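You operate a simulated robot arm through the tools that you are given. There is no shell and no other tool. Be economical: measure what you need, move in short steps, check, and stop when the job is done.

Carry out the task below with a simulated robot arm. There is one attempt and no reset: what you move stays moved.

TASK
On the counter under the picture, make the teal-banded bundle and the brown socks change places.

It is judged by the outcome, as a careful person would: the job done as asked, and still so three seconds after it is handed in. It fails if anything else is knocked over, pushed out of place, dropped, spilled or broken.

THE ROBOT
A 7-joint arm with a two-finger parallel gripper, fixed in place. Base frame: the origin is at the foot of the arm, x ahead of it, y to its left, z up; the work surface is at about z = 910. Lengths are in mm, angles in rad, forces in N, time in s.
With the tool pointing down near the work surface it reaches from about 240 to 680 mm from the base axis. Its first joint turns from -1.152 to 1.152 rad. Payload 2.4 kg.
Tool frame: the origin (TCP) lies between the finger pads and is the grasp point; the fingertips stand 30 mm ahead of it; z points along the fingers, y is the line along which they close. The gripper opens to 94 mm. The fingers are 28 mm wide and 10 mm thick; the gripper's body (50 by 96 mm) begins 55 mm behind the TCP.
Orientation is that of the tool frame in the base frame, as a unit quaternion [x, y, z, w]. With the fingers straight down and closing along the base's y, the tool's x points along the base's -x, its y along +y and its z along -z.

THE INTERFACE
- The arm moves only by the tool drive_tool. Its argument "motion" is a list of rows, each an object (a shift or turn left out is 0, a gripper value left out holds the last) with "hand": the gripper command, from -1 (shut) to 1 (fully open), values between in proportion; "xyz": the shift along the tool's x, y, z in units of 400 mm (1.0 is 400 mm), a list of three; "spin": the turn about the tool's z in units of 60 degrees (1.0 is 60 degrees). In form: [{"hand": hand, "xyz": [dx, dy, dz], "spin": spin}, ...]. A call has 1 to 12 rows; each row is the pose to reach, as a shift and turn from the pose commanded when the call began, along the tool's axes at that moment. A call with a number of a shift or a turn outside -1 to 1 is refused whole. A row lasts 0.2 s, in which the tool goes at most 50 mm and 0.15 rad; a call with a longer step from one row to the next is refused whole, and so is a gripper value outside its range. A pose out of reach is approached as far as the arm can. The call stops where the force on the tool passes 40 N (or 10 N more than at its start, if that is more) or the arm is blocked; 0.2 s more then pass. The fingers move at their own pace (about 153 mm/s each) and stop on an object; they squeeze with about 37 N. The grip force told is the motor's: it shows also when the fingers shut on nothing. Time passes only in rows, and 0.2 s behind the last, so rows that repeat a pose let the fingers close. It gives the time, the measured TCP pose, the force on the tool (base axes), the opening and the grip force at its end, in the units of the frame above (readings bear some noise), and new pictures: "show" is both (left out), scene, wrist or none.
- Cameras (640 x 400 px; columns grow to the right, rows downward): "scene" is fixed at [35.8, 483.9, 1453.9]; the picture's right is [-0.71, -0.70, 0.00], its down [-0.43, 0.44, -0.79] and it looks along [0.56, -0.56, -0.61] (base axes); focal length 342 px, centre (320, 200). "wrist" rides on the gripper at [-37, 0, -58] in the tool frame; the picture's right is [0.00, -1.00, 0.00], its down [0.97, 0.00, -0.24] and it looks along [0.24, 0.00, 0.97] (tool axes); focal length 218 px, centre (320, 200).
- pixel_to_xyz(camera, pixels): for up to 12 pixels [column, row] of the newest picture of that camera ("zoom" is the newest enlarged one), the place [x, y, z] in the base frame of the surface seen there, good to about 3 mm, but the place of the scene camera against the robot may be out by one fixed shift of up to 25 mm in any direction. No time passes.
- close_up(camera, box): a new picture of the part [left, top, right, bottom] of that camera's present view, enlarged. No time passes.
- close_job(): hands the job in; it is judged then, once.

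Work in short steps. Measure before you move; look again where a grasp or a placing could have gone wrong, and mend it. You have 80 turns and 120 pictures in all, the two below and enlarged ones among them. Open the gripper and draw the arm clear of the work before you hand the job in, unless the task says otherwise; then end with one line.

The tools are called after "Request:" as a command line: name --argument value ..., lists and objects as JSON in quotes. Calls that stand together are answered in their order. drive_tool: Moves the arm, as the interface text tells. Its arguments: {"type":"object","properties":{"motion":{"type":"array","items":{"type":"object","properties":{"hand":{"type":"number"},"xyz":{"type":"array","items":{"type":"number"}},"spin":{"type":"number"}}}},"show":{"type":"string","enum":["both","scene","wrist","none"]}},"required":["motion"]} The other tools are called the same way: pixel_to_xyz (camera, pixels) gives the place of the surface under pixels of a picture; close_up (camera, box) takes an enlarged picture of a part of a camera's view; close_job () hands the job in.

At the start:

```text
time: 0.0
eef_pos: [293.8, 242.2, 1220.0]
orientation: [0.0, 1.0, 0.0, 0.0]
ft_force: [0.1, -0.7, -0.1]
opening: 93.9
finger_force: 0.1
```

scene: 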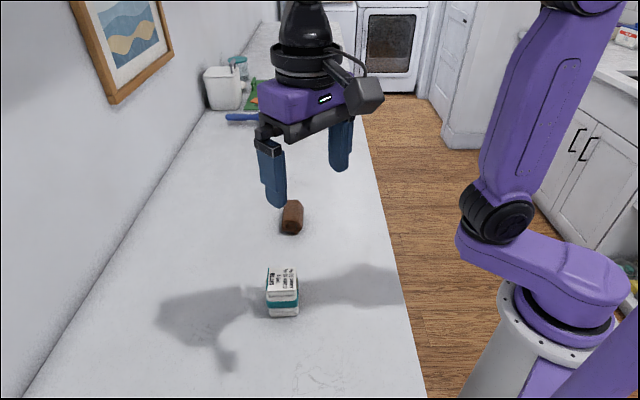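
wrist: 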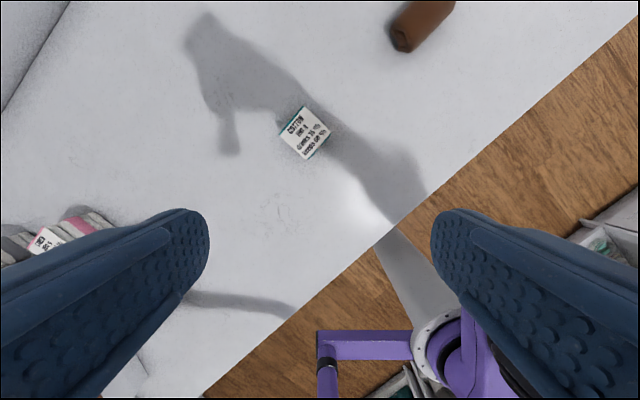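

The scene shows the teal-banded bundle near (282,292) and the brown roll near (292,216); the wrist view also shows other items at the left. I'll enlarge and measure.

Request:
close_up --camera "scene" --box '[220, 180, 360, 340]'

Request:
pixel_to_xyz --camera "wrist" --pixels '[[302, 107], [330, 130], [305, 158], [281, 128], [305, 132], [402, 45], [415, 20], [440, 20], [360, 60], [60, 230], [340, 30]]'

Request:
pixel_to_xyz --camera "scene" --pixels '[[268, 270], [294, 270], [298, 292], [267, 294], [284, 282], [283, 310], [292, 204], [300, 208], [284, 228], [298, 228], [290, 215], [250, 240]]'

```text
2.50 times, centred on (290, 260) of scene
```

zoom: 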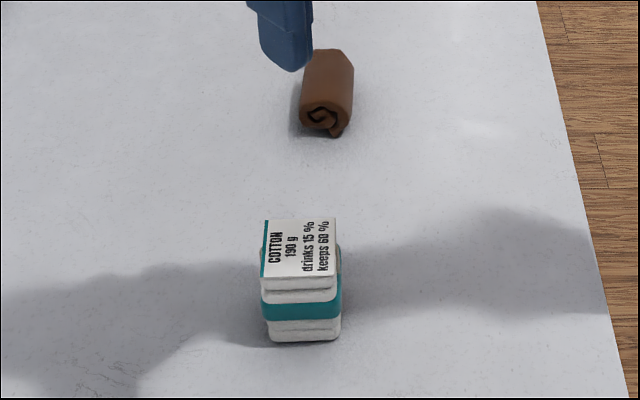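

```text
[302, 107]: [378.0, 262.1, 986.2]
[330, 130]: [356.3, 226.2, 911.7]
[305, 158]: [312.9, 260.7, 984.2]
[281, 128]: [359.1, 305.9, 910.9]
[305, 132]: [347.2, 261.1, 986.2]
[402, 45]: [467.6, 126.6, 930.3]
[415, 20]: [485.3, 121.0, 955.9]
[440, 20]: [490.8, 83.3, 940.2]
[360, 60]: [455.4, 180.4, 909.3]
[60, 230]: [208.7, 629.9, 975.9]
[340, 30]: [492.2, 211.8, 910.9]
```

```text
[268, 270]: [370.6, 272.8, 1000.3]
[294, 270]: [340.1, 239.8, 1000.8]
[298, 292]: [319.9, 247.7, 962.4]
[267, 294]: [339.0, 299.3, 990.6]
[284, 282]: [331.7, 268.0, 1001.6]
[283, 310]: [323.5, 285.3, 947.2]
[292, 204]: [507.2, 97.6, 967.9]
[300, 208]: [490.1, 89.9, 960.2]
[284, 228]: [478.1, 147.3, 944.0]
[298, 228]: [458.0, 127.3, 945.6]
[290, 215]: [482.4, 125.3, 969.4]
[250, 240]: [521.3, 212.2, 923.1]
```

Enlarging the wrist view for orientations.

Request:
close_up --camera "wrist" --box '[240, 0, 480, 170]'

Request:
close_up --camera "scene" --box '[190, 40, 350, 240]'

```text
2.35 times, centred on (360, 85) of wrist
```

zoom: 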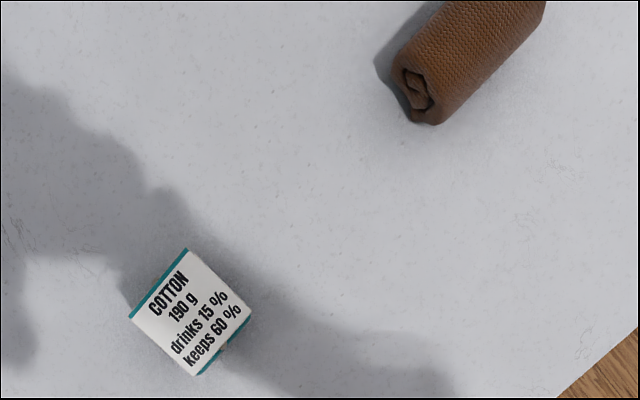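

```text
2.00 times, centred on (270, 140) of scene
```

zoom: 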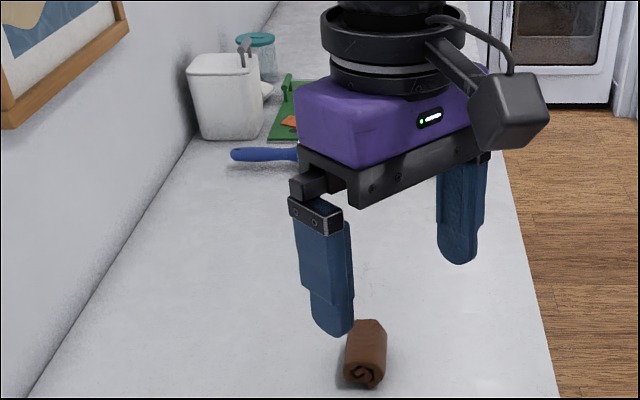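

The bundle top is about 47 mm square, centred near (346,261), rotated about 45°, top at z 986. I'll move over the socks with a 45° spin to measure them.

Request:
drive_tool --motion '[{"hand": 1, "xyz": [-0.0775, -0.055, 0], "spin": 0.125}, {"hand": 1, "xyz": [-0.155, -0.11, 0], "spin": 0.25}, {"hand": 1, "xyz": [-0.2325, -0.165, 0], "spin": 0.375}, {"hand": 1, "xyz": [-0.31, -0.22, 0], "spin": 0.5}, {"hand": 1, "xyz": [-0.3875, -0.275, 0], "spin": 0.625}, {"hand": 1, "xyz": [-0.465, -0.33, 0], "spin": 0.75}, {"hand": 1, "xyz": [-0.465, -0.33, 0], "spin": 0.75}]'

```text
time: 1.6
eef_pos: [480.7, 109.9, 1221.2]
orientation: [0.383, 0.924, 0.0, 0.0]
ft_force: [0.3, -0.8, -0.8]
opening: 94.3
finger_force: 0.1
```

scene: 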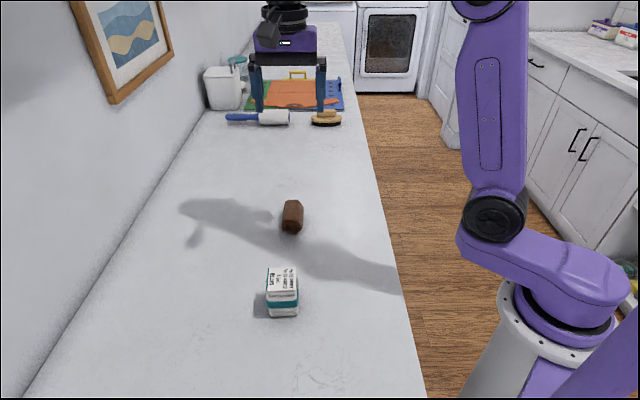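
wrist: 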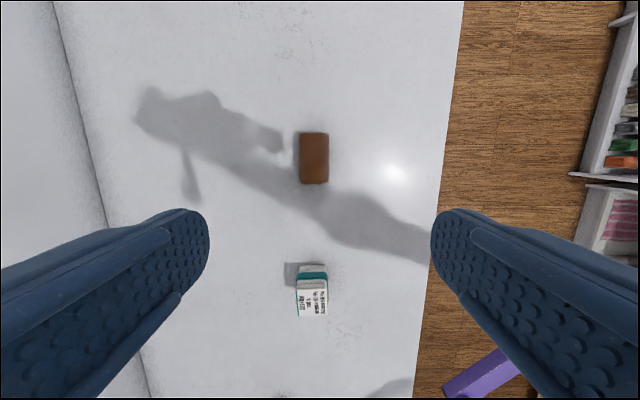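

Socks at (314,158), nicely aligned with the gripper. Measuring them and the bundle here.

Request:
pixel_to_xyz --camera "wrist" --pixels '[[301, 136], [327, 135], [303, 181], [326, 181], [314, 158], [314, 140], [314, 177], [298, 290], [326, 290], [312, 305], [312, 268], [280, 100]]'

Request:
close_up --camera "wrist" --box '[240, 110, 400, 210]'

Request:
close_up --camera "wrist" --box '[240, 240, 400, 340]'

```text
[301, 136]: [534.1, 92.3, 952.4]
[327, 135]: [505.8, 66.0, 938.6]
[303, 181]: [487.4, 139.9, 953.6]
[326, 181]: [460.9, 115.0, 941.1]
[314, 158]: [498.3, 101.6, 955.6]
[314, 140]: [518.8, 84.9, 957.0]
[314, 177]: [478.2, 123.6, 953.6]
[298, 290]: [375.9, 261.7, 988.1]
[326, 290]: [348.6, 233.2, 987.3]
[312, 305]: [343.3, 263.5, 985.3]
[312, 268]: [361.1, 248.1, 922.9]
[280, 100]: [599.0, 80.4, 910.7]
```

```text
4.00 times, centred on (320, 160) of wrist
```

zoom: 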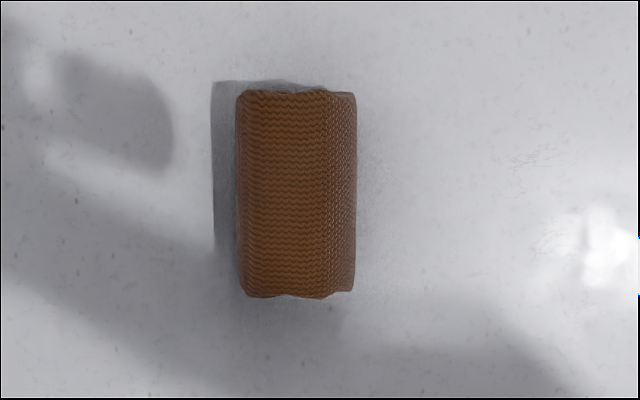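

```text
4.00 times, centred on (320, 290) of wrist
```

zoom: 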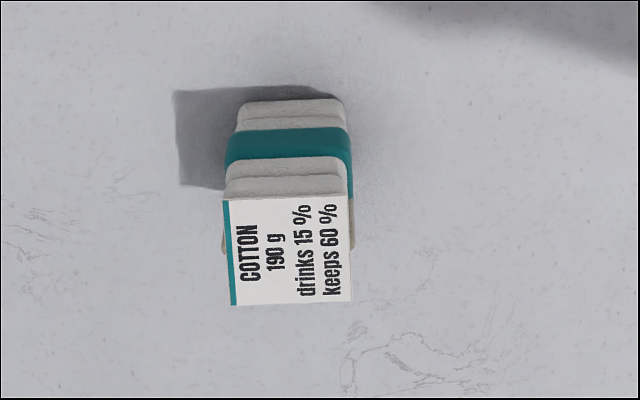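

Socks centre ≈ (497,103), about 67 x 40 mm, top z ≈ 956. Descending around it with the fingers straddling the width.

Request:
drive_tool --motion '[{"hand": 1, "xyz": [-0.041, 0.0166, 0.1]}, {"hand": 1, "xyz": [-0.041, 0.0166, 0.21]}, {"hand": 1, "xyz": [-0.041, 0.0166, 0.32]}, {"hand": 1, "xyz": [-0.041, 0.0166, 0.43]}, {"hand": 1, "xyz": [-0.041, 0.0166, 0.5]}, {"hand": 1, "xyz": [-0.041, 0.0166, 0.5]}]'

```text
time: 3.0
eef_pos: [496.8, 101.9, 1022.2]
orientation: [0.383, 0.924, 0.001, 0.0]
ft_force: [0.1, 0.2, -0.7]
opening: 94.1
finger_force: 0.0
```

scene: 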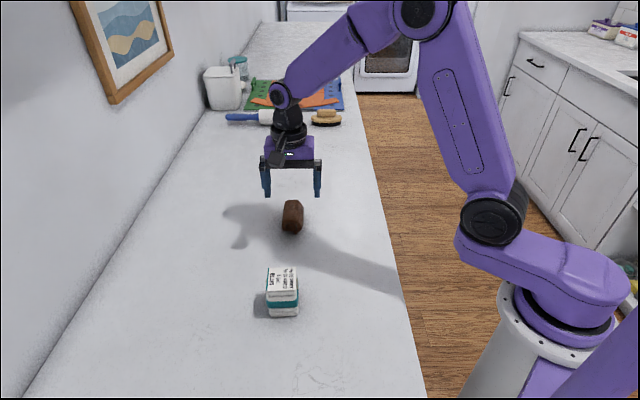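
wrist: 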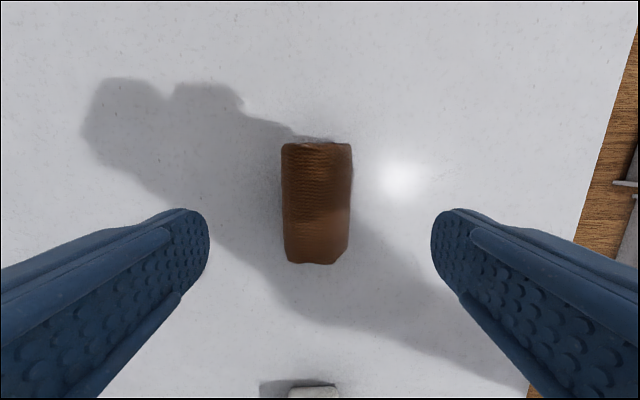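

Centred (column 317). Descend 78 mm and close gently.

Request:
drive_tool --motion '[{"hand": 1, "xyz": [0, 0, 0.1]}, {"hand": 1, "xyz": [0, 0, 0.195]}, {"hand": 1, "xyz": [0, 0, 0.195]}, {"hand": -0.25, "xyz": [0, 0, 0.195]}, {"hand": -0.25, "xyz": [0, 0, 0.195]}, {"hand": -0.25, "xyz": [0, 0, 0.195]}]'

```text
time: 4.4
eef_pos: [495.4, 102.6, 943.0]
orientation: [0.382, 0.924, 0.0, 0.0]
ft_force: [0.1, -0.2, -0.4]
opening: 57.9
finger_force: 36.6
```

scene: 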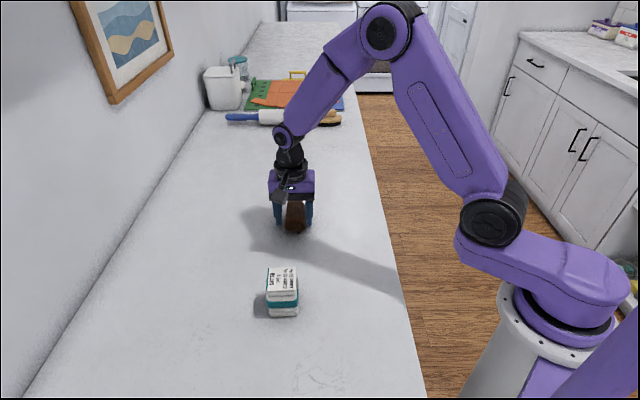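
wrist: 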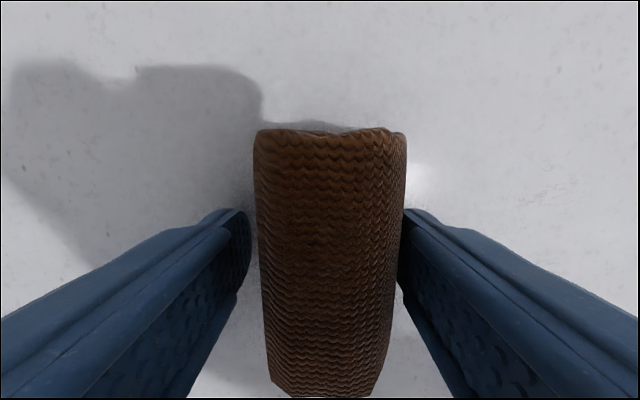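

The grip stopped at 58 mm with full force, so the socks are held. Lift to check.

Request:
drive_tool --motion '[{"xyz": [0, 0, -0.05]}, {"xyz": [0, 0, -0.15]}, {"xyz": [0, 0, -0.25]}, {"xyz": [0, 0, -0.25]}]'

```text
time: 5.4
eef_pos: [495.8, 103.5, 1043.1]
orientation: [0.383, 0.924, 0.001, 0.001]
ft_force: [-0.4, 0.4, -0.2]
opening: 35.4
finger_force: 0.0
```

scene: 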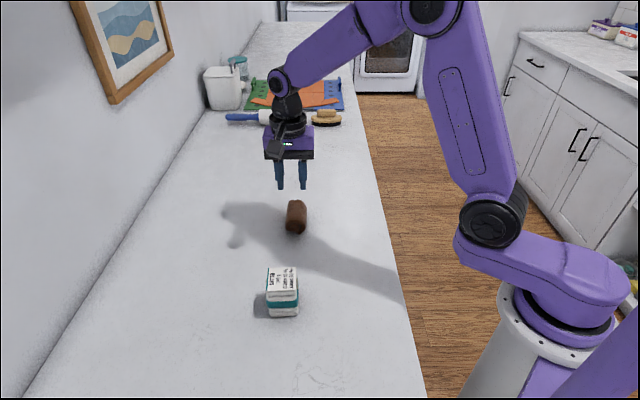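
wrist: 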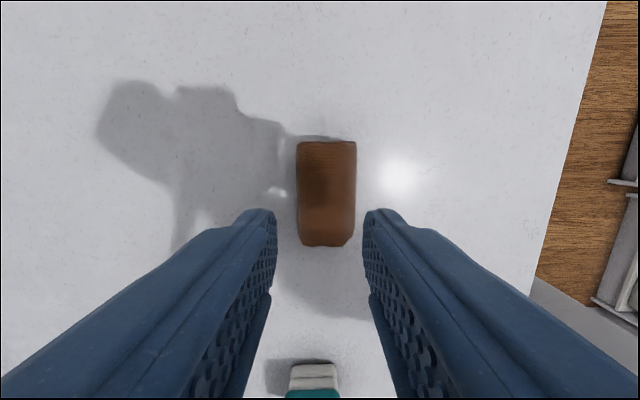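

The socks slipped out (opening now 35 mm, at the commanded width), lying a bit right. I'll reopen, look again and then grip harder with longer waits.

Request:
drive_tool --motion '[{"hand": 1}, {"hand": 1}, {"hand": 1}]' --show "wrist"

Request:
close_up --camera "wrist" --box '[240, 110, 400, 260]'

Request:
pixel_to_xyz --camera "wrist" --pixels '[[300, 145], [353, 145], [302, 240], [350, 240], [326, 190], [326, 146], [326, 240], [297, 190], [355, 190]]'

```text
time: 6.2
eef_pos: [495.3, 103.1, 1043.0]
orientation: [0.383, 0.924, 0.0, 0.0]
ft_force: [0.2, 0.1, 0.4]
opening: 94.1
finger_force: 0.0
```

wrist: 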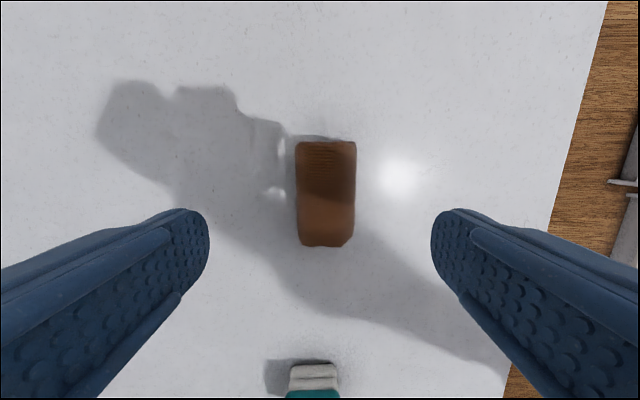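

```text
2.67 times, centred on (320, 185) of wrist
```

zoom: 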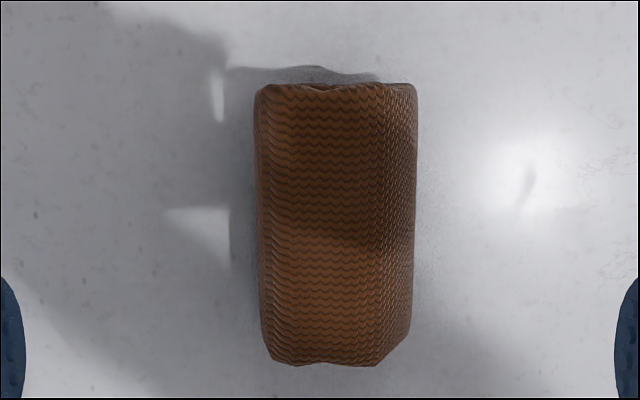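

```text
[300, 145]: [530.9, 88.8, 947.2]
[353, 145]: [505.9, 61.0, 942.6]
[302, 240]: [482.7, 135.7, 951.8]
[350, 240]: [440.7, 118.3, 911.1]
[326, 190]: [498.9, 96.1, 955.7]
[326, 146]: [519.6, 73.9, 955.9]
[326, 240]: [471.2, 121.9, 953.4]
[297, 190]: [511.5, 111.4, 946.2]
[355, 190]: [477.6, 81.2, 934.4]
```

Socks centre is ~5 mm to the right of the TCP. Shift, descend, and close with more time, grip −0.6.

Request:
drive_tool --motion '[{"hand": 1, "xyz": [0, -0.013, 0.08]}, {"hand": 1, "xyz": [0, -0.013, 0.17]}, {"hand": 1, "xyz": [0, -0.013, 0.25]}, {"hand": 1, "xyz": [0, -0.013, 0.25]}, {"hand": -0.6, "xyz": [0, -0.013, 0.25]}, {"hand": -0.6, "xyz": [0, -0.013, 0.25]}, {"hand": -0.6, "xyz": [0, -0.013, 0.25]}, {"hand": -0.6, "xyz": [0, -0.013, 0.25]}, {"hand": -0.6, "xyz": [0, -0.013, 0.25]}, {"hand": -0.6, "xyz": [0, -0.013, 0.25]}]' --show "wrist"

```text
time: 8.4
eef_pos: [491.9, 98.0, 943.7]
orientation: [0.382, 0.924, 0.001, 0.0]
ft_force: [0.3, 0.1, 0.1]
opening: 57.4
finger_force: 37.2
```

wrist: 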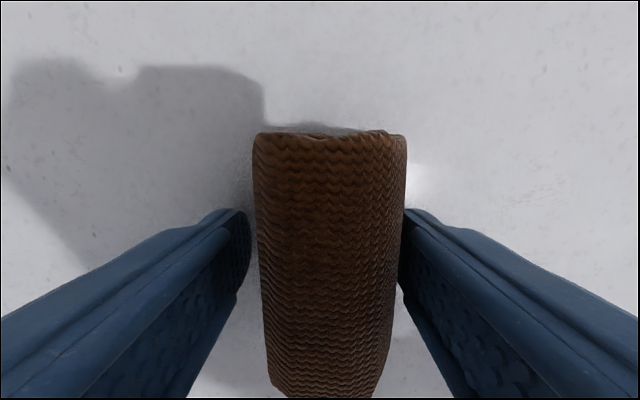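

Again stopped at 57 mm under 37 N. I'll shut fully and lift very slowly, watching the opening.

Request:
drive_tool --motion '[{"hand": -1}, {"hand": -1, "xyz": [0, 0, -0.005]}, {"hand": -1, "xyz": [0, 0, -0.01]}, {"hand": -1, "xyz": [0, 0, -0.015]}, {"hand": -1, "xyz": [0, 0, -0.02]}, {"hand": -1, "xyz": [0, 0, -0.025]}]'

Request:
close_up --camera "scene" --box '[240, 160, 350, 260]'

```text
time: 9.8
eef_pos: [492.5, 99.4, 953.8]
orientation: [0.383, 0.924, 0.001, 0.0]
ft_force: [0.2, -0.1, 0.3]
opening: 57.8
finger_force: 36.7
```

scene: 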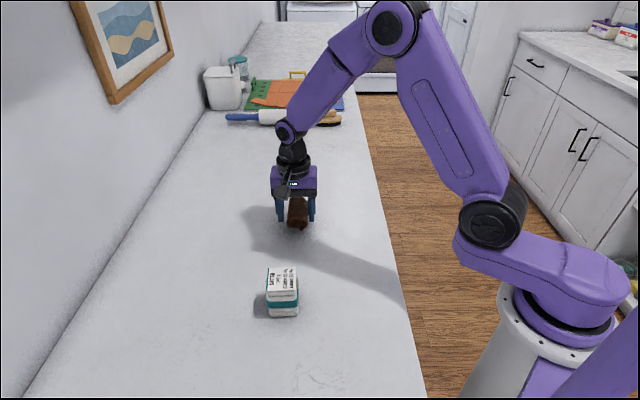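
wrist: 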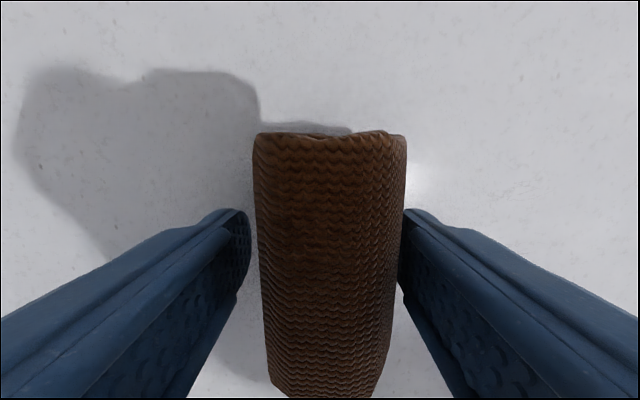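

```text
4.00 times, centred on (295, 210) of scene
```

zoom: 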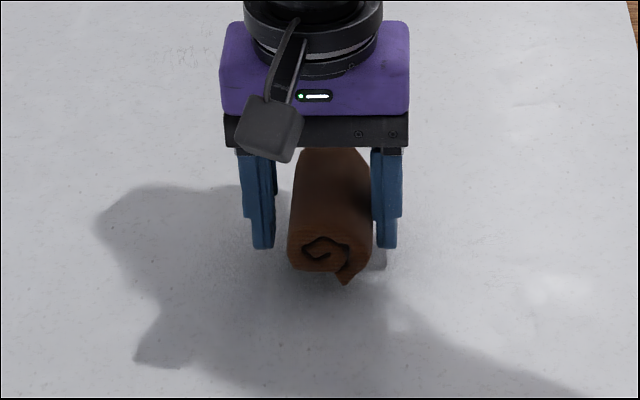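

It is lifting now. Continue up gently.

Request:
drive_tool --motion '[{"xyz": [0, 0, -0.01]}, {"xyz": [0, 0, -0.02]}, {"xyz": [0, 0, -0.03]}, {"xyz": [0, 0, -0.04]}, {"xyz": [0, 0, -0.05]}, {"xyz": [0, 0, -0.05]}]'

```text
time: 11.2
eef_pos: [491.7, 99.4, 973.8]
orientation: [0.382, 0.924, 0.0, 0.0]
ft_force: [0.7, 0.7, 0.2]
opening: 57.9
finger_force: 37.4
```

scene: 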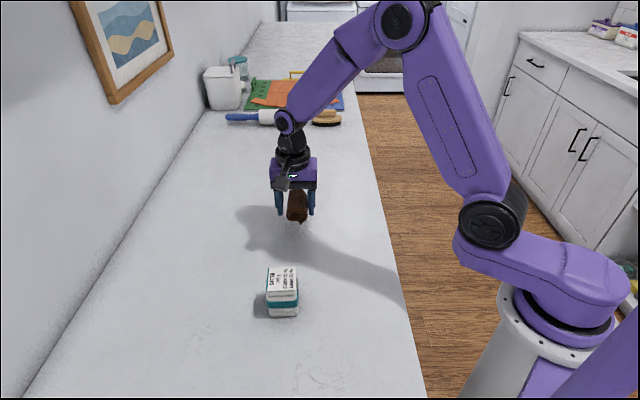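
wrist: 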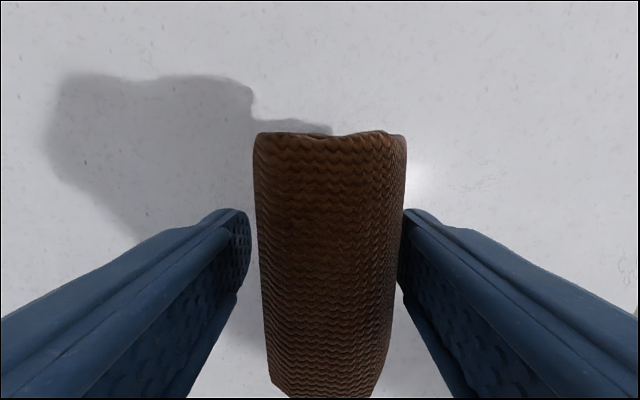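

Held firmly. Carry slowly at this height to a staging spot near (505,265), towards the wall.

Request:
drive_tool --motion '[{"xyz": [0.01, 0.012, 0]}, {"xyz": [0.03, 0.035, 0]}, {"xyz": [0.06, 0.07, 0]}, {"xyz": [0.095, 0.111, 0]}, {"xyz": [0.13, 0.152, 0]}, {"xyz": [0.165, 0.193, 0]}, {"xyz": [0.2, 0.234, 0]}, {"xyz": [0.23, 0.27, 0]}, {"xyz": [0.25, 0.293, 0]}, {"xyz": [0.262, 0.307, 0]}, {"xyz": [0.27, 0.316, 0]}, {"xyz": [0.27, 0.316, 0]}]'

```text
time: 13.8
eef_pos: [505.1, 264.0, 972.1]
orientation: [0.382, 0.924, 0.0, 0.0]
ft_force: [-0.3, 0.0, -0.6]
opening: 57.6
finger_force: 37.1
```

scene: 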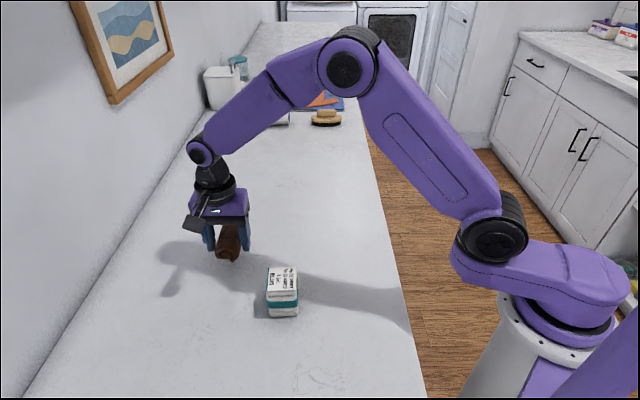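
wrist: 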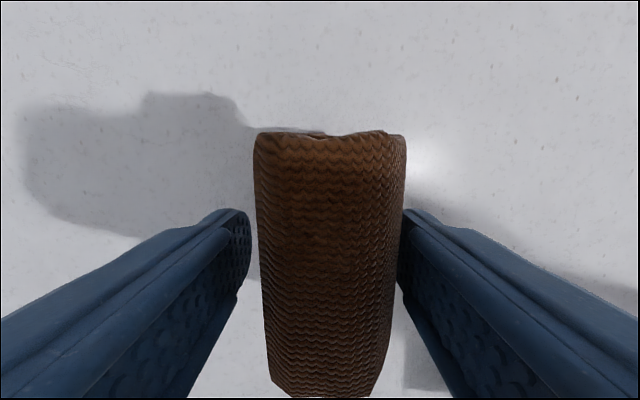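

Lower to z ≈ 944, release, and rise.

Request:
drive_tool --motion '[{"xyz": [0, 0, 0.02]}, {"xyz": [0, 0, 0.045]}, {"xyz": [0, 0, 0.065]}, {"xyz": [0, 0, 0.071]}, {"xyz": [0, 0, 0.071]}, {"hand": 1, "xyz": [0, 0, 0.071]}, {"hand": 1, "xyz": [0, 0, 0.071]}, {"hand": 1, "xyz": [0, 0, 0.0]}, {"hand": 1, "xyz": [0, 0, -0.11]}, {"hand": 1, "xyz": [0, 0, -0.22]}, {"hand": 1, "xyz": [0, 0, -0.33]}, {"hand": 1, "xyz": [0, 0, -0.33]}]'

```text
time: 16.4
eef_pos: [504.8, 264.4, 1105.3]
orientation: [0.383, 0.924, 0.0, 0.0]
ft_force: [-0.1, -0.2, 0.1]
opening: 93.9
finger_force: 0.1
```

scene: 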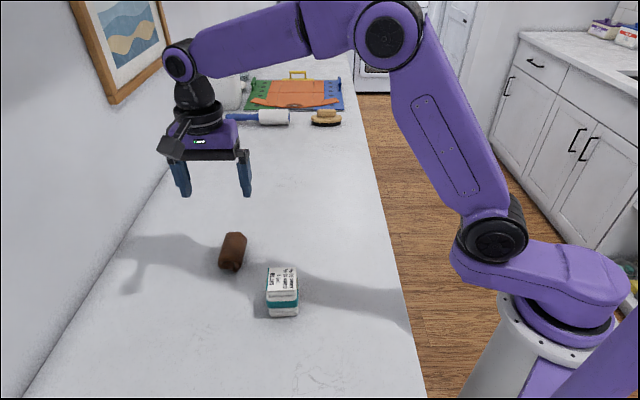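
wrist: 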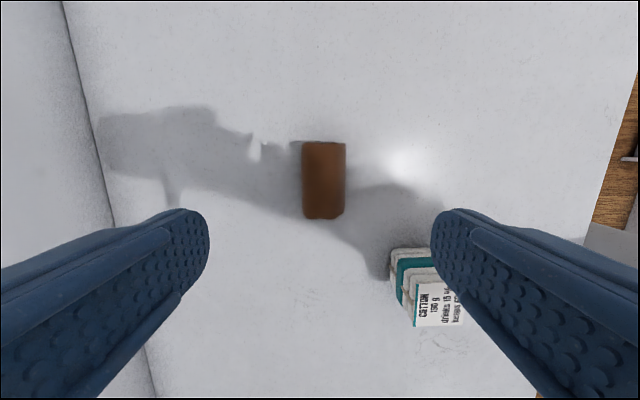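

Socks staged upright and clear. Now move over the bundle.

Request:
drive_tool --motion '[{"hand": 1, "xyz": [0.07, -0.07, 0]}, {"hand": 1, "xyz": [0.14, -0.14, 0]}, {"hand": 1, "xyz": [0.21, -0.215, 0]}, {"hand": 1, "xyz": [0.2756, -0.2858, 0]}, {"hand": 1, "xyz": [0.2756, -0.2858, 0]}]'

Request:
close_up --camera "wrist" --box '[200, 100, 440, 260]'

Request:
pixel_to_xyz --camera "wrist" --pixels '[[300, 180], [340, 180], [300, 220], [340, 220], [320, 200], [320, 160], [320, 150], [270, 180], [370, 180]]'

```text
time: 17.6
eef_pos: [346.5, 262.5, 1106.3]
orientation: [0.383, 0.924, 0.0, 0.001]
ft_force: [0.5, -0.1, -0.1]
opening: 93.9
finger_force: 0.1
```

scene: 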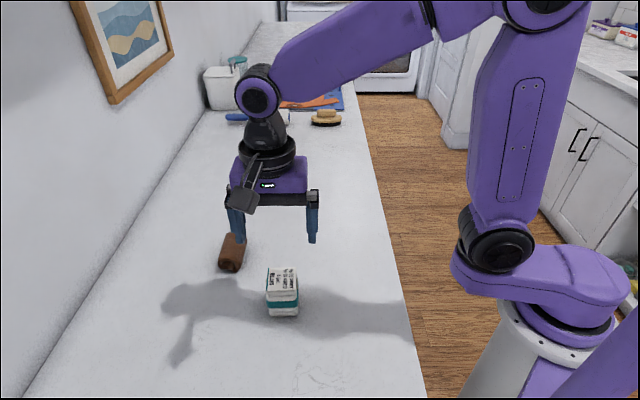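
wrist: 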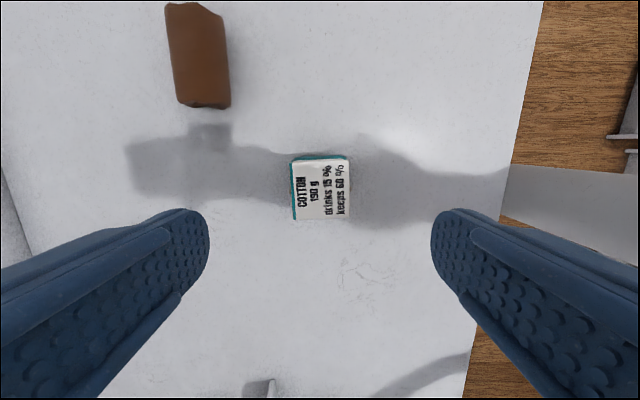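

```text
2.50 times, centred on (320, 180) of wrist
```

zoom: 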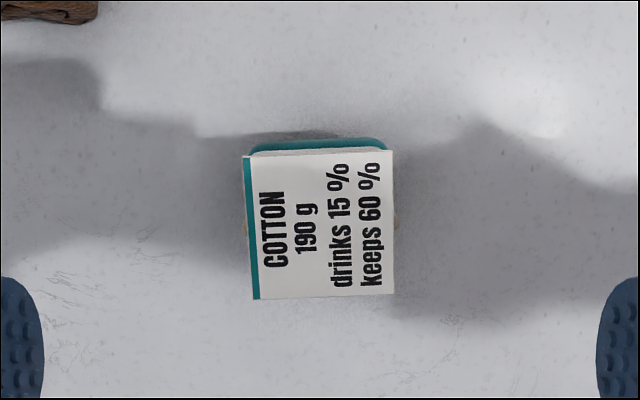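

```text
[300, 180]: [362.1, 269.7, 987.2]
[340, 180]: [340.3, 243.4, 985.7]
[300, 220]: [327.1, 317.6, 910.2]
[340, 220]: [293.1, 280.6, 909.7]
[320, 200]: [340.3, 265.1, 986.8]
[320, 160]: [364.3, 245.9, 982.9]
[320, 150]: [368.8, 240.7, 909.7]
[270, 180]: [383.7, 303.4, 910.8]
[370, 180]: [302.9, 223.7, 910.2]
```

The bundle is centred under the gripper (column 320), rotated about 3°. Descend with a small spin correction and close.

Request:
drive_tool --motion '[{"hand": 1, "xyz": [0, 0, 0.08], "spin": -0.05}, {"hand": 1, "xyz": [0, 0, 0.16], "spin": -0.05}, {"hand": 1, "xyz": [0, 0, 0.24], "spin": -0.05}, {"hand": 1, "xyz": [0, 0, 0.32], "spin": -0.05}, {"hand": 1, "xyz": [0, 0, 0.4], "spin": -0.05}, {"hand": 1, "xyz": [0, 0, 0.4], "spin": -0.05}, {"hand": 0, "xyz": [0, 0, 0.4], "spin": -0.05}, {"hand": -0.2, "xyz": [0, 0, 0.4], "spin": -0.05}, {"hand": -0.2, "xyz": [0, 0, 0.4], "spin": -0.05}, {"hand": -0.2, "xyz": [0, 0, 0.4], "spin": -0.05}]'

Request:
close_up --camera "scene" --box '[220, 220, 350, 330]'

```text
time: 19.8
eef_pos: [346.2, 261.3, 946.0]
orientation: [0.358, 0.934, 0.0, 0.0]
ft_force: [-0.1, -0.8, 0.3]
opening: 57.8
finger_force: 37.5
```

scene: 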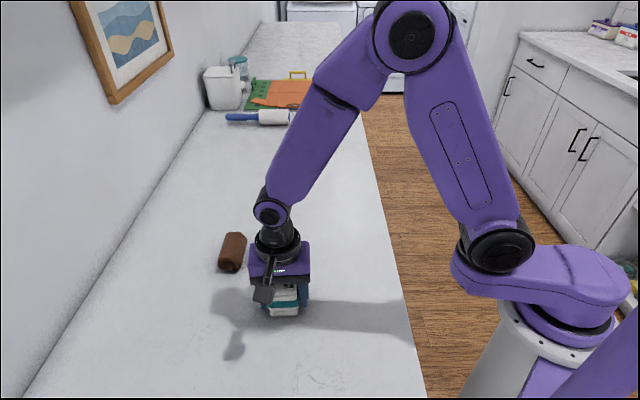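
wrist: 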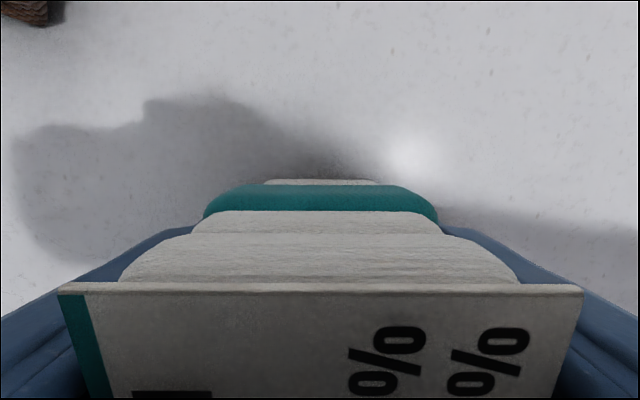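

```text
3.64 times, centred on (285, 275) of scene
```

zoom: 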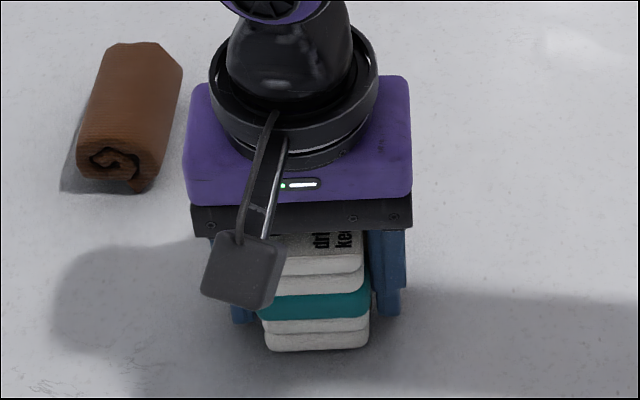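

Gripped at 58 mm. Lift slowly with full grip.

Request:
drive_tool --motion '[{"hand": -1}, {"hand": -1, "xyz": [0, 0, -0.005]}, {"hand": -1, "xyz": [0, 0, -0.012]}, {"hand": -1, "xyz": [0, 0, -0.02]}, {"hand": -1, "xyz": [0, 0, -0.03]}, {"hand": -1, "xyz": [0, 0, -0.04]}, {"hand": -1, "xyz": [0, 0, -0.05]}, {"hand": -1, "xyz": [0, 0, -0.06]}, {"hand": -1, "xyz": [0, 0, -0.07]}, {"hand": -1, "xyz": [0, 0, -0.075]}, {"hand": -1, "xyz": [0, 0, -0.075]}]'

Request:
close_up --camera "scene" --box '[220, 220, 350, 330]'

```text
time: 22.2
eef_pos: [346.7, 262.0, 974.8]
orientation: [0.359, 0.934, 0.0, 0.0]
ft_force: [-0.3, -0.1, -1.0]
opening: 57.9
finger_force: 37.2
```

scene: 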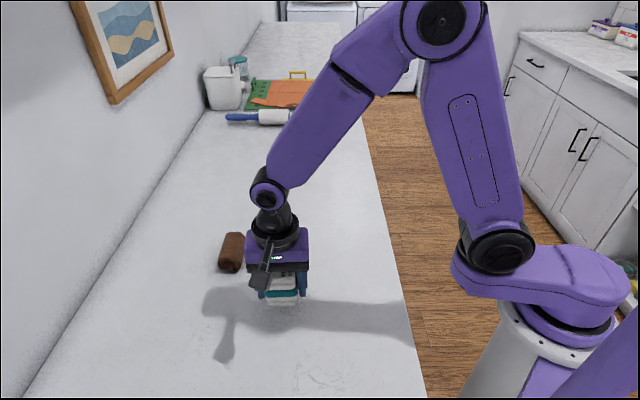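
wrist: 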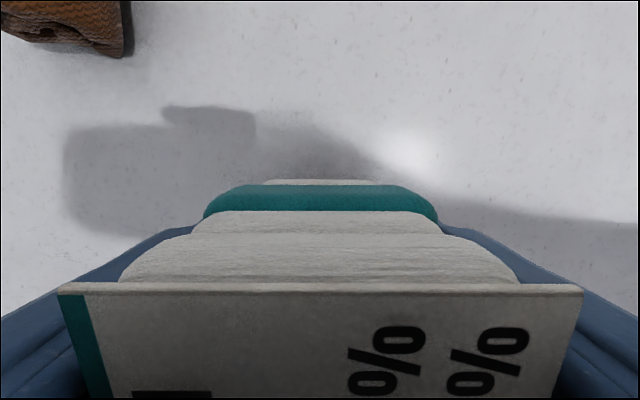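

```text
3.64 times, centred on (285, 275) of scene
```

zoom: 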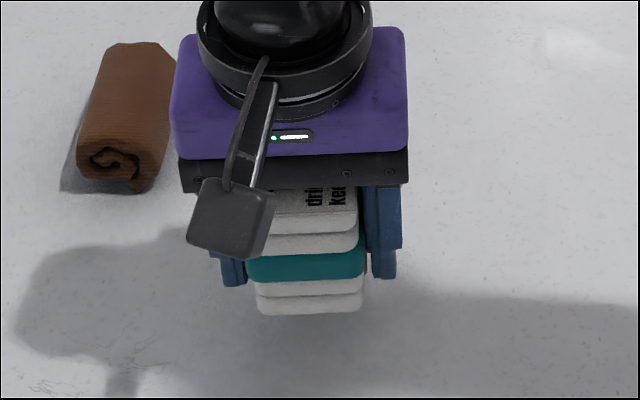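

Held. Carry to the socks' original place (497,103).

Request:
drive_tool --motion '[{"xyz": [-0.015, -0.001, 0]}, {"xyz": [-0.045, -0.004, 0]}, {"xyz": [-0.1, -0.008, 0]}, {"xyz": [-0.165, -0.013, 0]}, {"xyz": [-0.23, -0.018, 0]}, {"xyz": [-0.3, -0.024, 0]}, {"xyz": [-0.37, -0.029, 0]}, {"xyz": [-0.435, -0.034, 0]}, {"xyz": [-0.49, -0.039, 0]}, {"xyz": [-0.53, -0.042, 0]}, {"xyz": [-0.545, -0.043, 0]}, {"xyz": [-0.545, -0.043, 0]}]'

```text
time: 24.8
eef_pos: [497.3, 103.8, 975.5]
orientation: [0.358, 0.934, 0.0, 0.0]
ft_force: [0.2, 0.6, -1.8]
opening: 57.7
finger_force: 37.1
```

scene: 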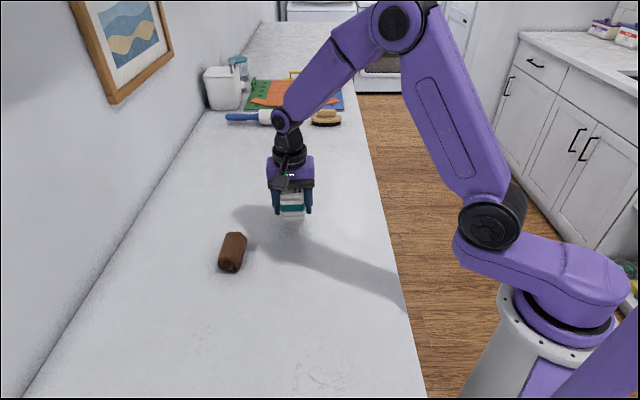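
wrist: 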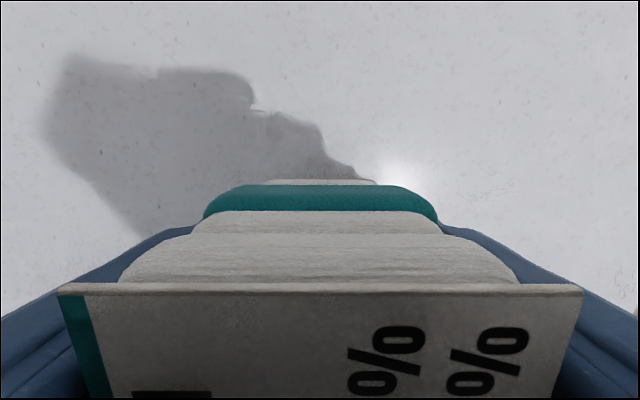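

Lower to z ≈ 946, release, and rise.

Request:
drive_tool --motion '[{"xyz": [0, 0, 0.02]}, {"xyz": [0, 0, 0.045]}, {"xyz": [0, 0, 0.065]}, {"xyz": [0, 0, 0.073]}, {"xyz": [0, 0, 0.073]}, {"hand": 1, "xyz": [0, 0, 0.073]}, {"hand": 1, "xyz": [0, 0, 0.073]}, {"hand": 1, "xyz": [0, 0, 0.0]}, {"hand": 1, "xyz": [0, 0, -0.11]}, {"hand": 1, "xyz": [0, 0, -0.22]}, {"hand": 1, "xyz": [0, 0, -0.33]}, {"hand": 1, "xyz": [0, 0, -0.33]}]'

```text
time: 27.4
eef_pos: [496.2, 102.6, 1106.1]
orientation: [0.358, 0.934, -0.001, 0.0]
ft_force: [0.1, 0.0, -0.1]
opening: 94.1
finger_force: 0.0
```

scene: 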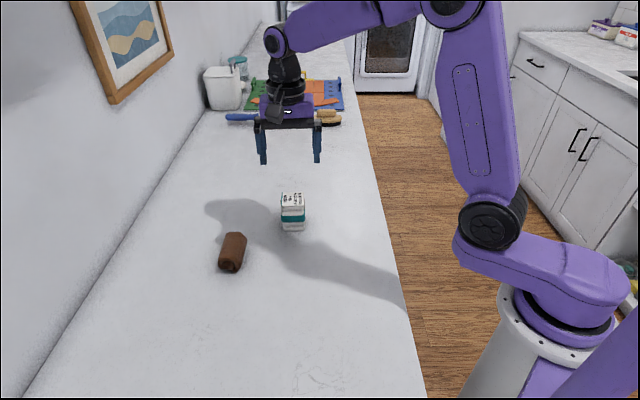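
wrist: 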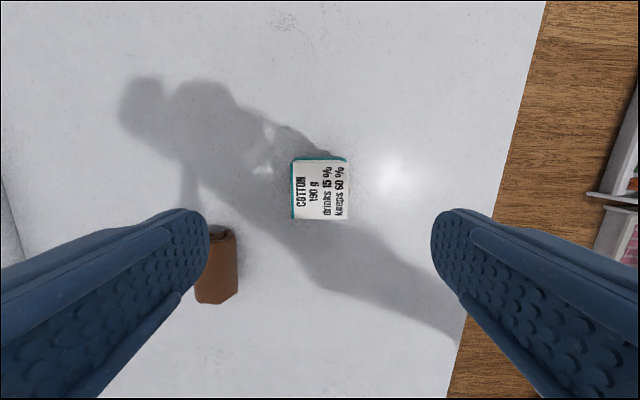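

Bundle stands at the socks' old place. Now go back over the socks.

Request:
drive_tool --motion '[{"hand": 1, "xyz": [0.064, 0.079, 0], "spin": 0.05}, {"hand": 1, "xyz": [0.128, 0.158, 0], "spin": 0.05}, {"hand": 1, "xyz": [0.192, 0.237, 0], "spin": 0.05}, {"hand": 1, "xyz": [0.254, 0.3145, 0], "spin": 0.05}, {"hand": 1, "xyz": [0.254, 0.3145, 0.15], "spin": 0.05}, {"hand": 1, "xyz": [0.254, 0.3145, 0.15], "spin": 0.05}]'

```text
refused: row 5 steps farther than a row can; nothing moved
```

Request:
drive_tool --motion '[{"hand": 1, "xyz": [0.064, 0.079, 0], "spin": 0.05}, {"hand": 1, "xyz": [0.128, 0.158, 0], "spin": 0.05}, {"hand": 1, "xyz": [0.192, 0.237, 0], "spin": 0.05}, {"hand": 1, "xyz": [0.254, 0.3145, 0], "spin": 0.05}, {"hand": 1, "xyz": [0.254, 0.3145, 0.08], "spin": 0.05}, {"hand": 1, "xyz": [0.254, 0.3145, 0.15], "spin": 0.05}, {"hand": 1, "xyz": [0.254, 0.3145, 0.15], "spin": 0.05}]'

Request:
pixel_to_xyz --camera "wrist" --pixels '[[323, 145], [323, 190], [323, 235], [300, 190], [350, 190]]'

```text
time: 29.0
eef_pos: [506.1, 265.3, 1046.4]
orientation: [0.382, 0.924, -0.001, 0.0]
ft_force: [-0.4, -1.0, -0.3]
opening: 94.0
finger_force: 0.1
```

scene: 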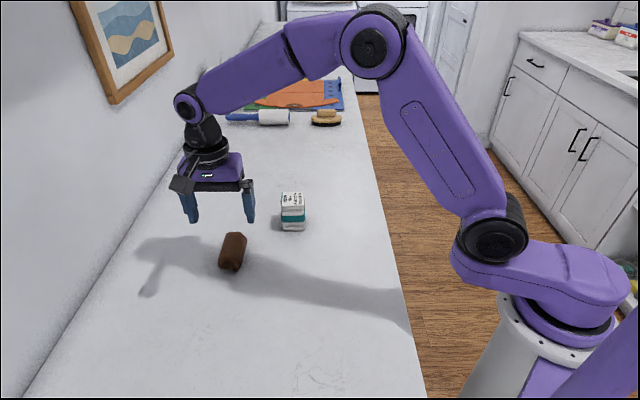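
wrist: 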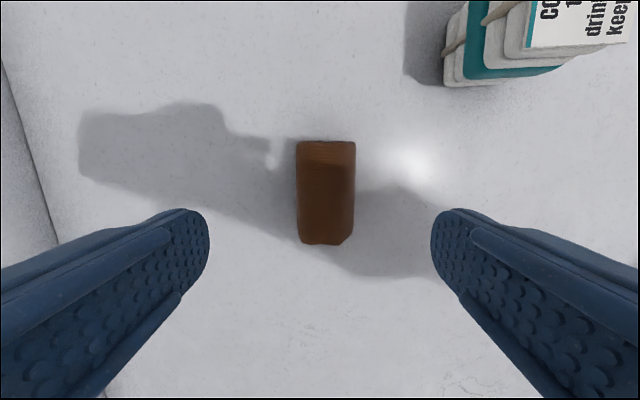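

```text
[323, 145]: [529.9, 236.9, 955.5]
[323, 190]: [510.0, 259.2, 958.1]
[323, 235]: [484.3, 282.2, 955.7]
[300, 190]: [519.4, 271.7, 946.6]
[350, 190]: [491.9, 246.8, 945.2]
```

Socks centre (≈507,260) is a few mm off; correct, descend, grip and lift gently.

Request:
drive_tool --motion '[{"hand": 1, "xyz": [-0.011, -0.011, 0.08]}, {"hand": 1, "xyz": [-0.011, -0.011, 0.17]}, {"hand": 1, "xyz": [-0.011, -0.011, 0.256]}, {"hand": 1, "xyz": [-0.011, -0.011, 0.256]}, {"hand": -1, "xyz": [-0.011, -0.011, 0.256]}, {"hand": -1, "xyz": [-0.011, -0.011, 0.256]}, {"hand": -1, "xyz": [-0.011, -0.011, 0.256]}, {"hand": -1, "xyz": [-0.011, -0.011, 0.256]}, {"hand": -1, "xyz": [-0.011, -0.011, 0.251]}, {"hand": -1, "xyz": [-0.011, -0.011, 0.246]}, {"hand": -1, "xyz": [-0.011, -0.011, 0.24]}, {"hand": -1, "xyz": [-0.011, -0.011, 0.234]}]' --show "wrist"

Request:
drive_tool --motion '[{"hand": -1, "xyz": [0, 0, -0.01]}, {"hand": -1, "xyz": [0, 0, -0.02]}, {"hand": -1, "xyz": [0, 0, -0.03]}, {"hand": -1, "xyz": [0, 0, -0.04]}, {"hand": -1, "xyz": [0, 0, -0.05]}, {"hand": -1, "xyz": [0, 0, -0.05]}]'

```text
time: 31.6
eef_pos: [505.8, 257.6, 952.9]
orientation: [0.383, 0.924, 0.0, 0.0]
ft_force: [0.4, -1.1, 0.0]
opening: 56.7
finger_force: 36.8
```

wrist: 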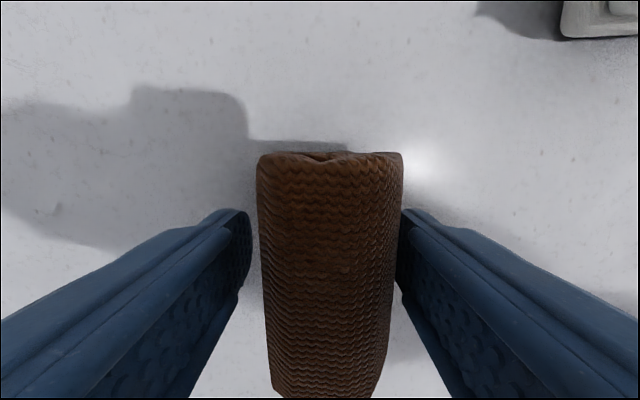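

```text
time: 33.0
eef_pos: [506.3, 258.5, 972.9]
orientation: [0.382, 0.924, 0.001, 0.0]
ft_force: [0.0, -0.3, 0.1]
opening: 56.8
finger_force: 36.7
```

scene: 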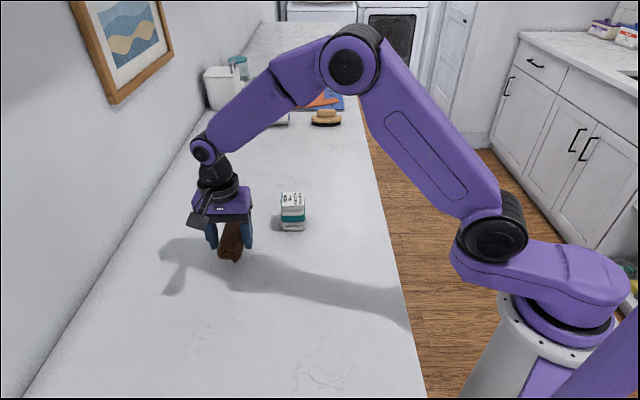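
wrist: 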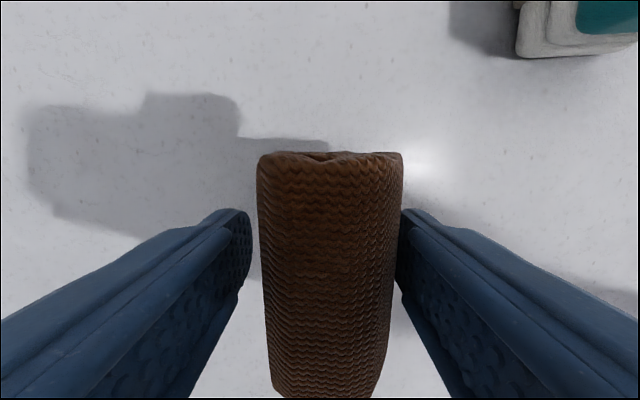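

Held. Carry to the bundle's original place (346,261).

Request:
drive_tool --motion '[{"xyz": [0.01, -0.01, 0]}, {"xyz": [0.03, -0.028, 0]}, {"xyz": [0.06, -0.057, 0]}, {"xyz": [0.1, -0.094, 0]}, {"xyz": [0.14, -0.132, 0]}, {"xyz": [0.18, -0.17, 0]}, {"xyz": [0.22, -0.208, 0]}, {"xyz": [0.25, -0.236, 0]}, {"xyz": [0.272, -0.257, 0]}, {"xyz": [0.284, -0.268, 0]}, {"xyz": [0.29, -0.274, 0]}, {"xyz": [0.29, -0.274, 0]}]' --show "scene"

Request:
drive_tool --motion '[{"xyz": [0, 0, 0.02]}, {"xyz": [0, 0, 0.045]}, {"xyz": [0, 0, 0.065]}, {"xyz": [0, 0, 0.072]}, {"xyz": [0, 0, 0.072]}, {"hand": 1, "xyz": [0, 0, 0.072]}, {"hand": 1, "xyz": [0, 0, 0.072]}, {"hand": 1, "xyz": [0, 0, 0.0]}, {"hand": 1, "xyz": [0, 0, -0.11]}, {"hand": 1, "xyz": [0, 0, -0.22]}, {"hand": 1, "xyz": [0, 0, -0.33]}, {"hand": 1, "xyz": [0, 0, -0.33]}]'

```text
time: 35.6
eef_pos: [345.9, 263.3, 973.4]
orientation: [0.383, 0.924, 0.0, 0.0]
ft_force: [1.1, -0.3, 0.0]
opening: 56.4
finger_force: 36.6
```

scene: 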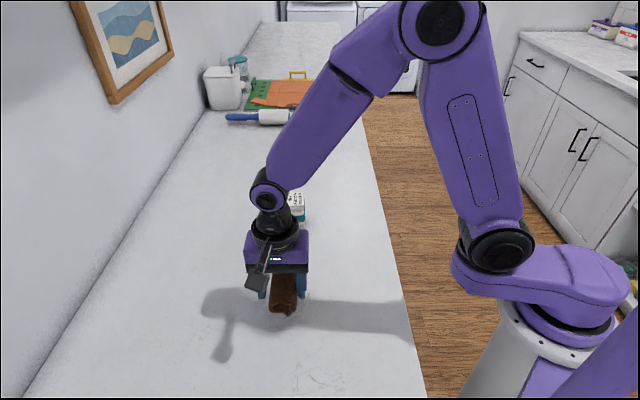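

```text
time: 38.2
eef_pos: [346.8, 264.9, 1107.0]
orientation: [0.382, 0.924, 0.0, 0.0]
ft_force: [-0.3, -0.4, 0.2]
opening: 93.8
finger_force: 0.0
```

scene: 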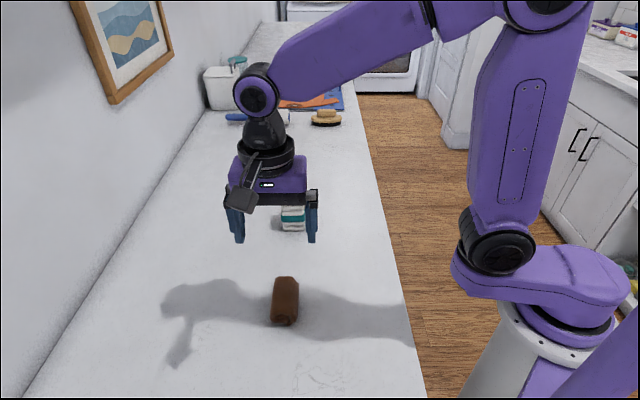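
wrist: 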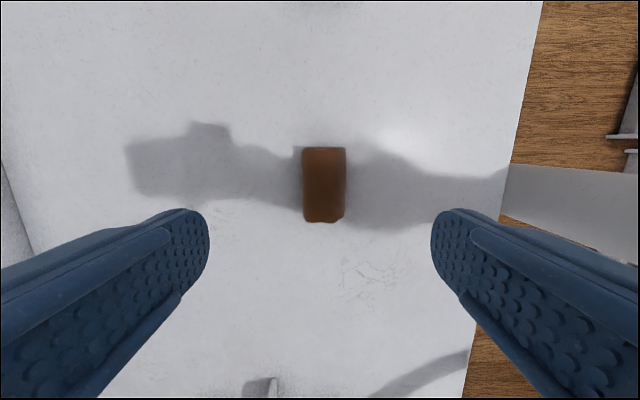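

Both placed. Raise the arm clear and check the final positions.

Request:
drive_tool --motion '[{"hand": 1, "xyz": [0, 0, -0.11]}, {"hand": 1, "xyz": [0, 0, -0.22]}, {"hand": 1, "xyz": [0, 0, -0.3]}, {"hand": 1, "xyz": [0, 0, -0.3]}]'

Request:
pixel_to_xyz --camera "scene" --pixels '[[285, 300], [292, 198], [285, 282]]'

Request:
close_up --camera "scene" --box '[220, 180, 360, 340]'

```text
time: 39.2
eef_pos: [346.5, 263.4, 1225.3]
orientation: [0.383, 0.924, 0.0, 0.0]
ft_force: [-0.6, 0.8, -0.2]
opening: 94.0
finger_force: 0.2
```

scene: 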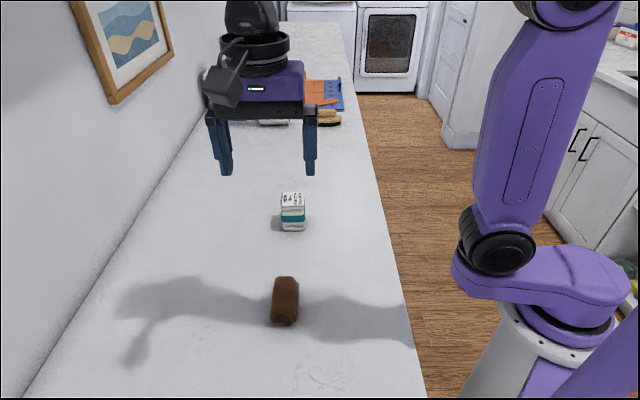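
wrist: 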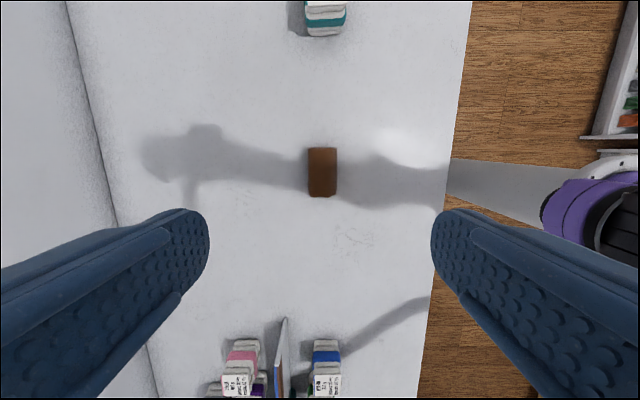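

```text
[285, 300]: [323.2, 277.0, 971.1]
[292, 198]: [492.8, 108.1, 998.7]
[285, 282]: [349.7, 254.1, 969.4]
```

```text
2.50 times, centred on (290, 260) of scene
```

zoom: 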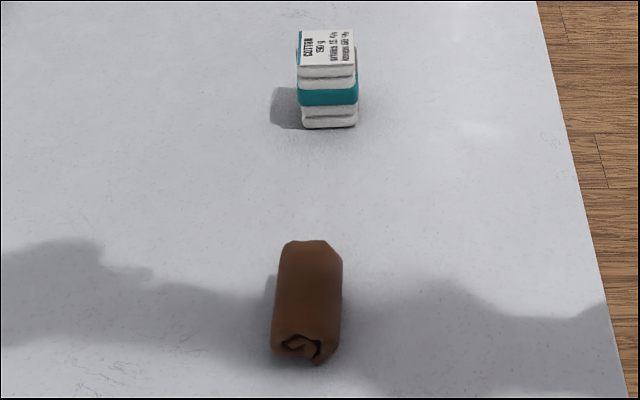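

The two have swapped places, both are standing steadily, and the arm is clear with the gripper open. Handing in.

Request:
close_job

```text
The job is handed in.
```

The teal-banded bundle and the brown socks have changed places on the counter, with nothing else moved; my first lift of the socks slipped, shifting them a few millimetres, before the second grip held.
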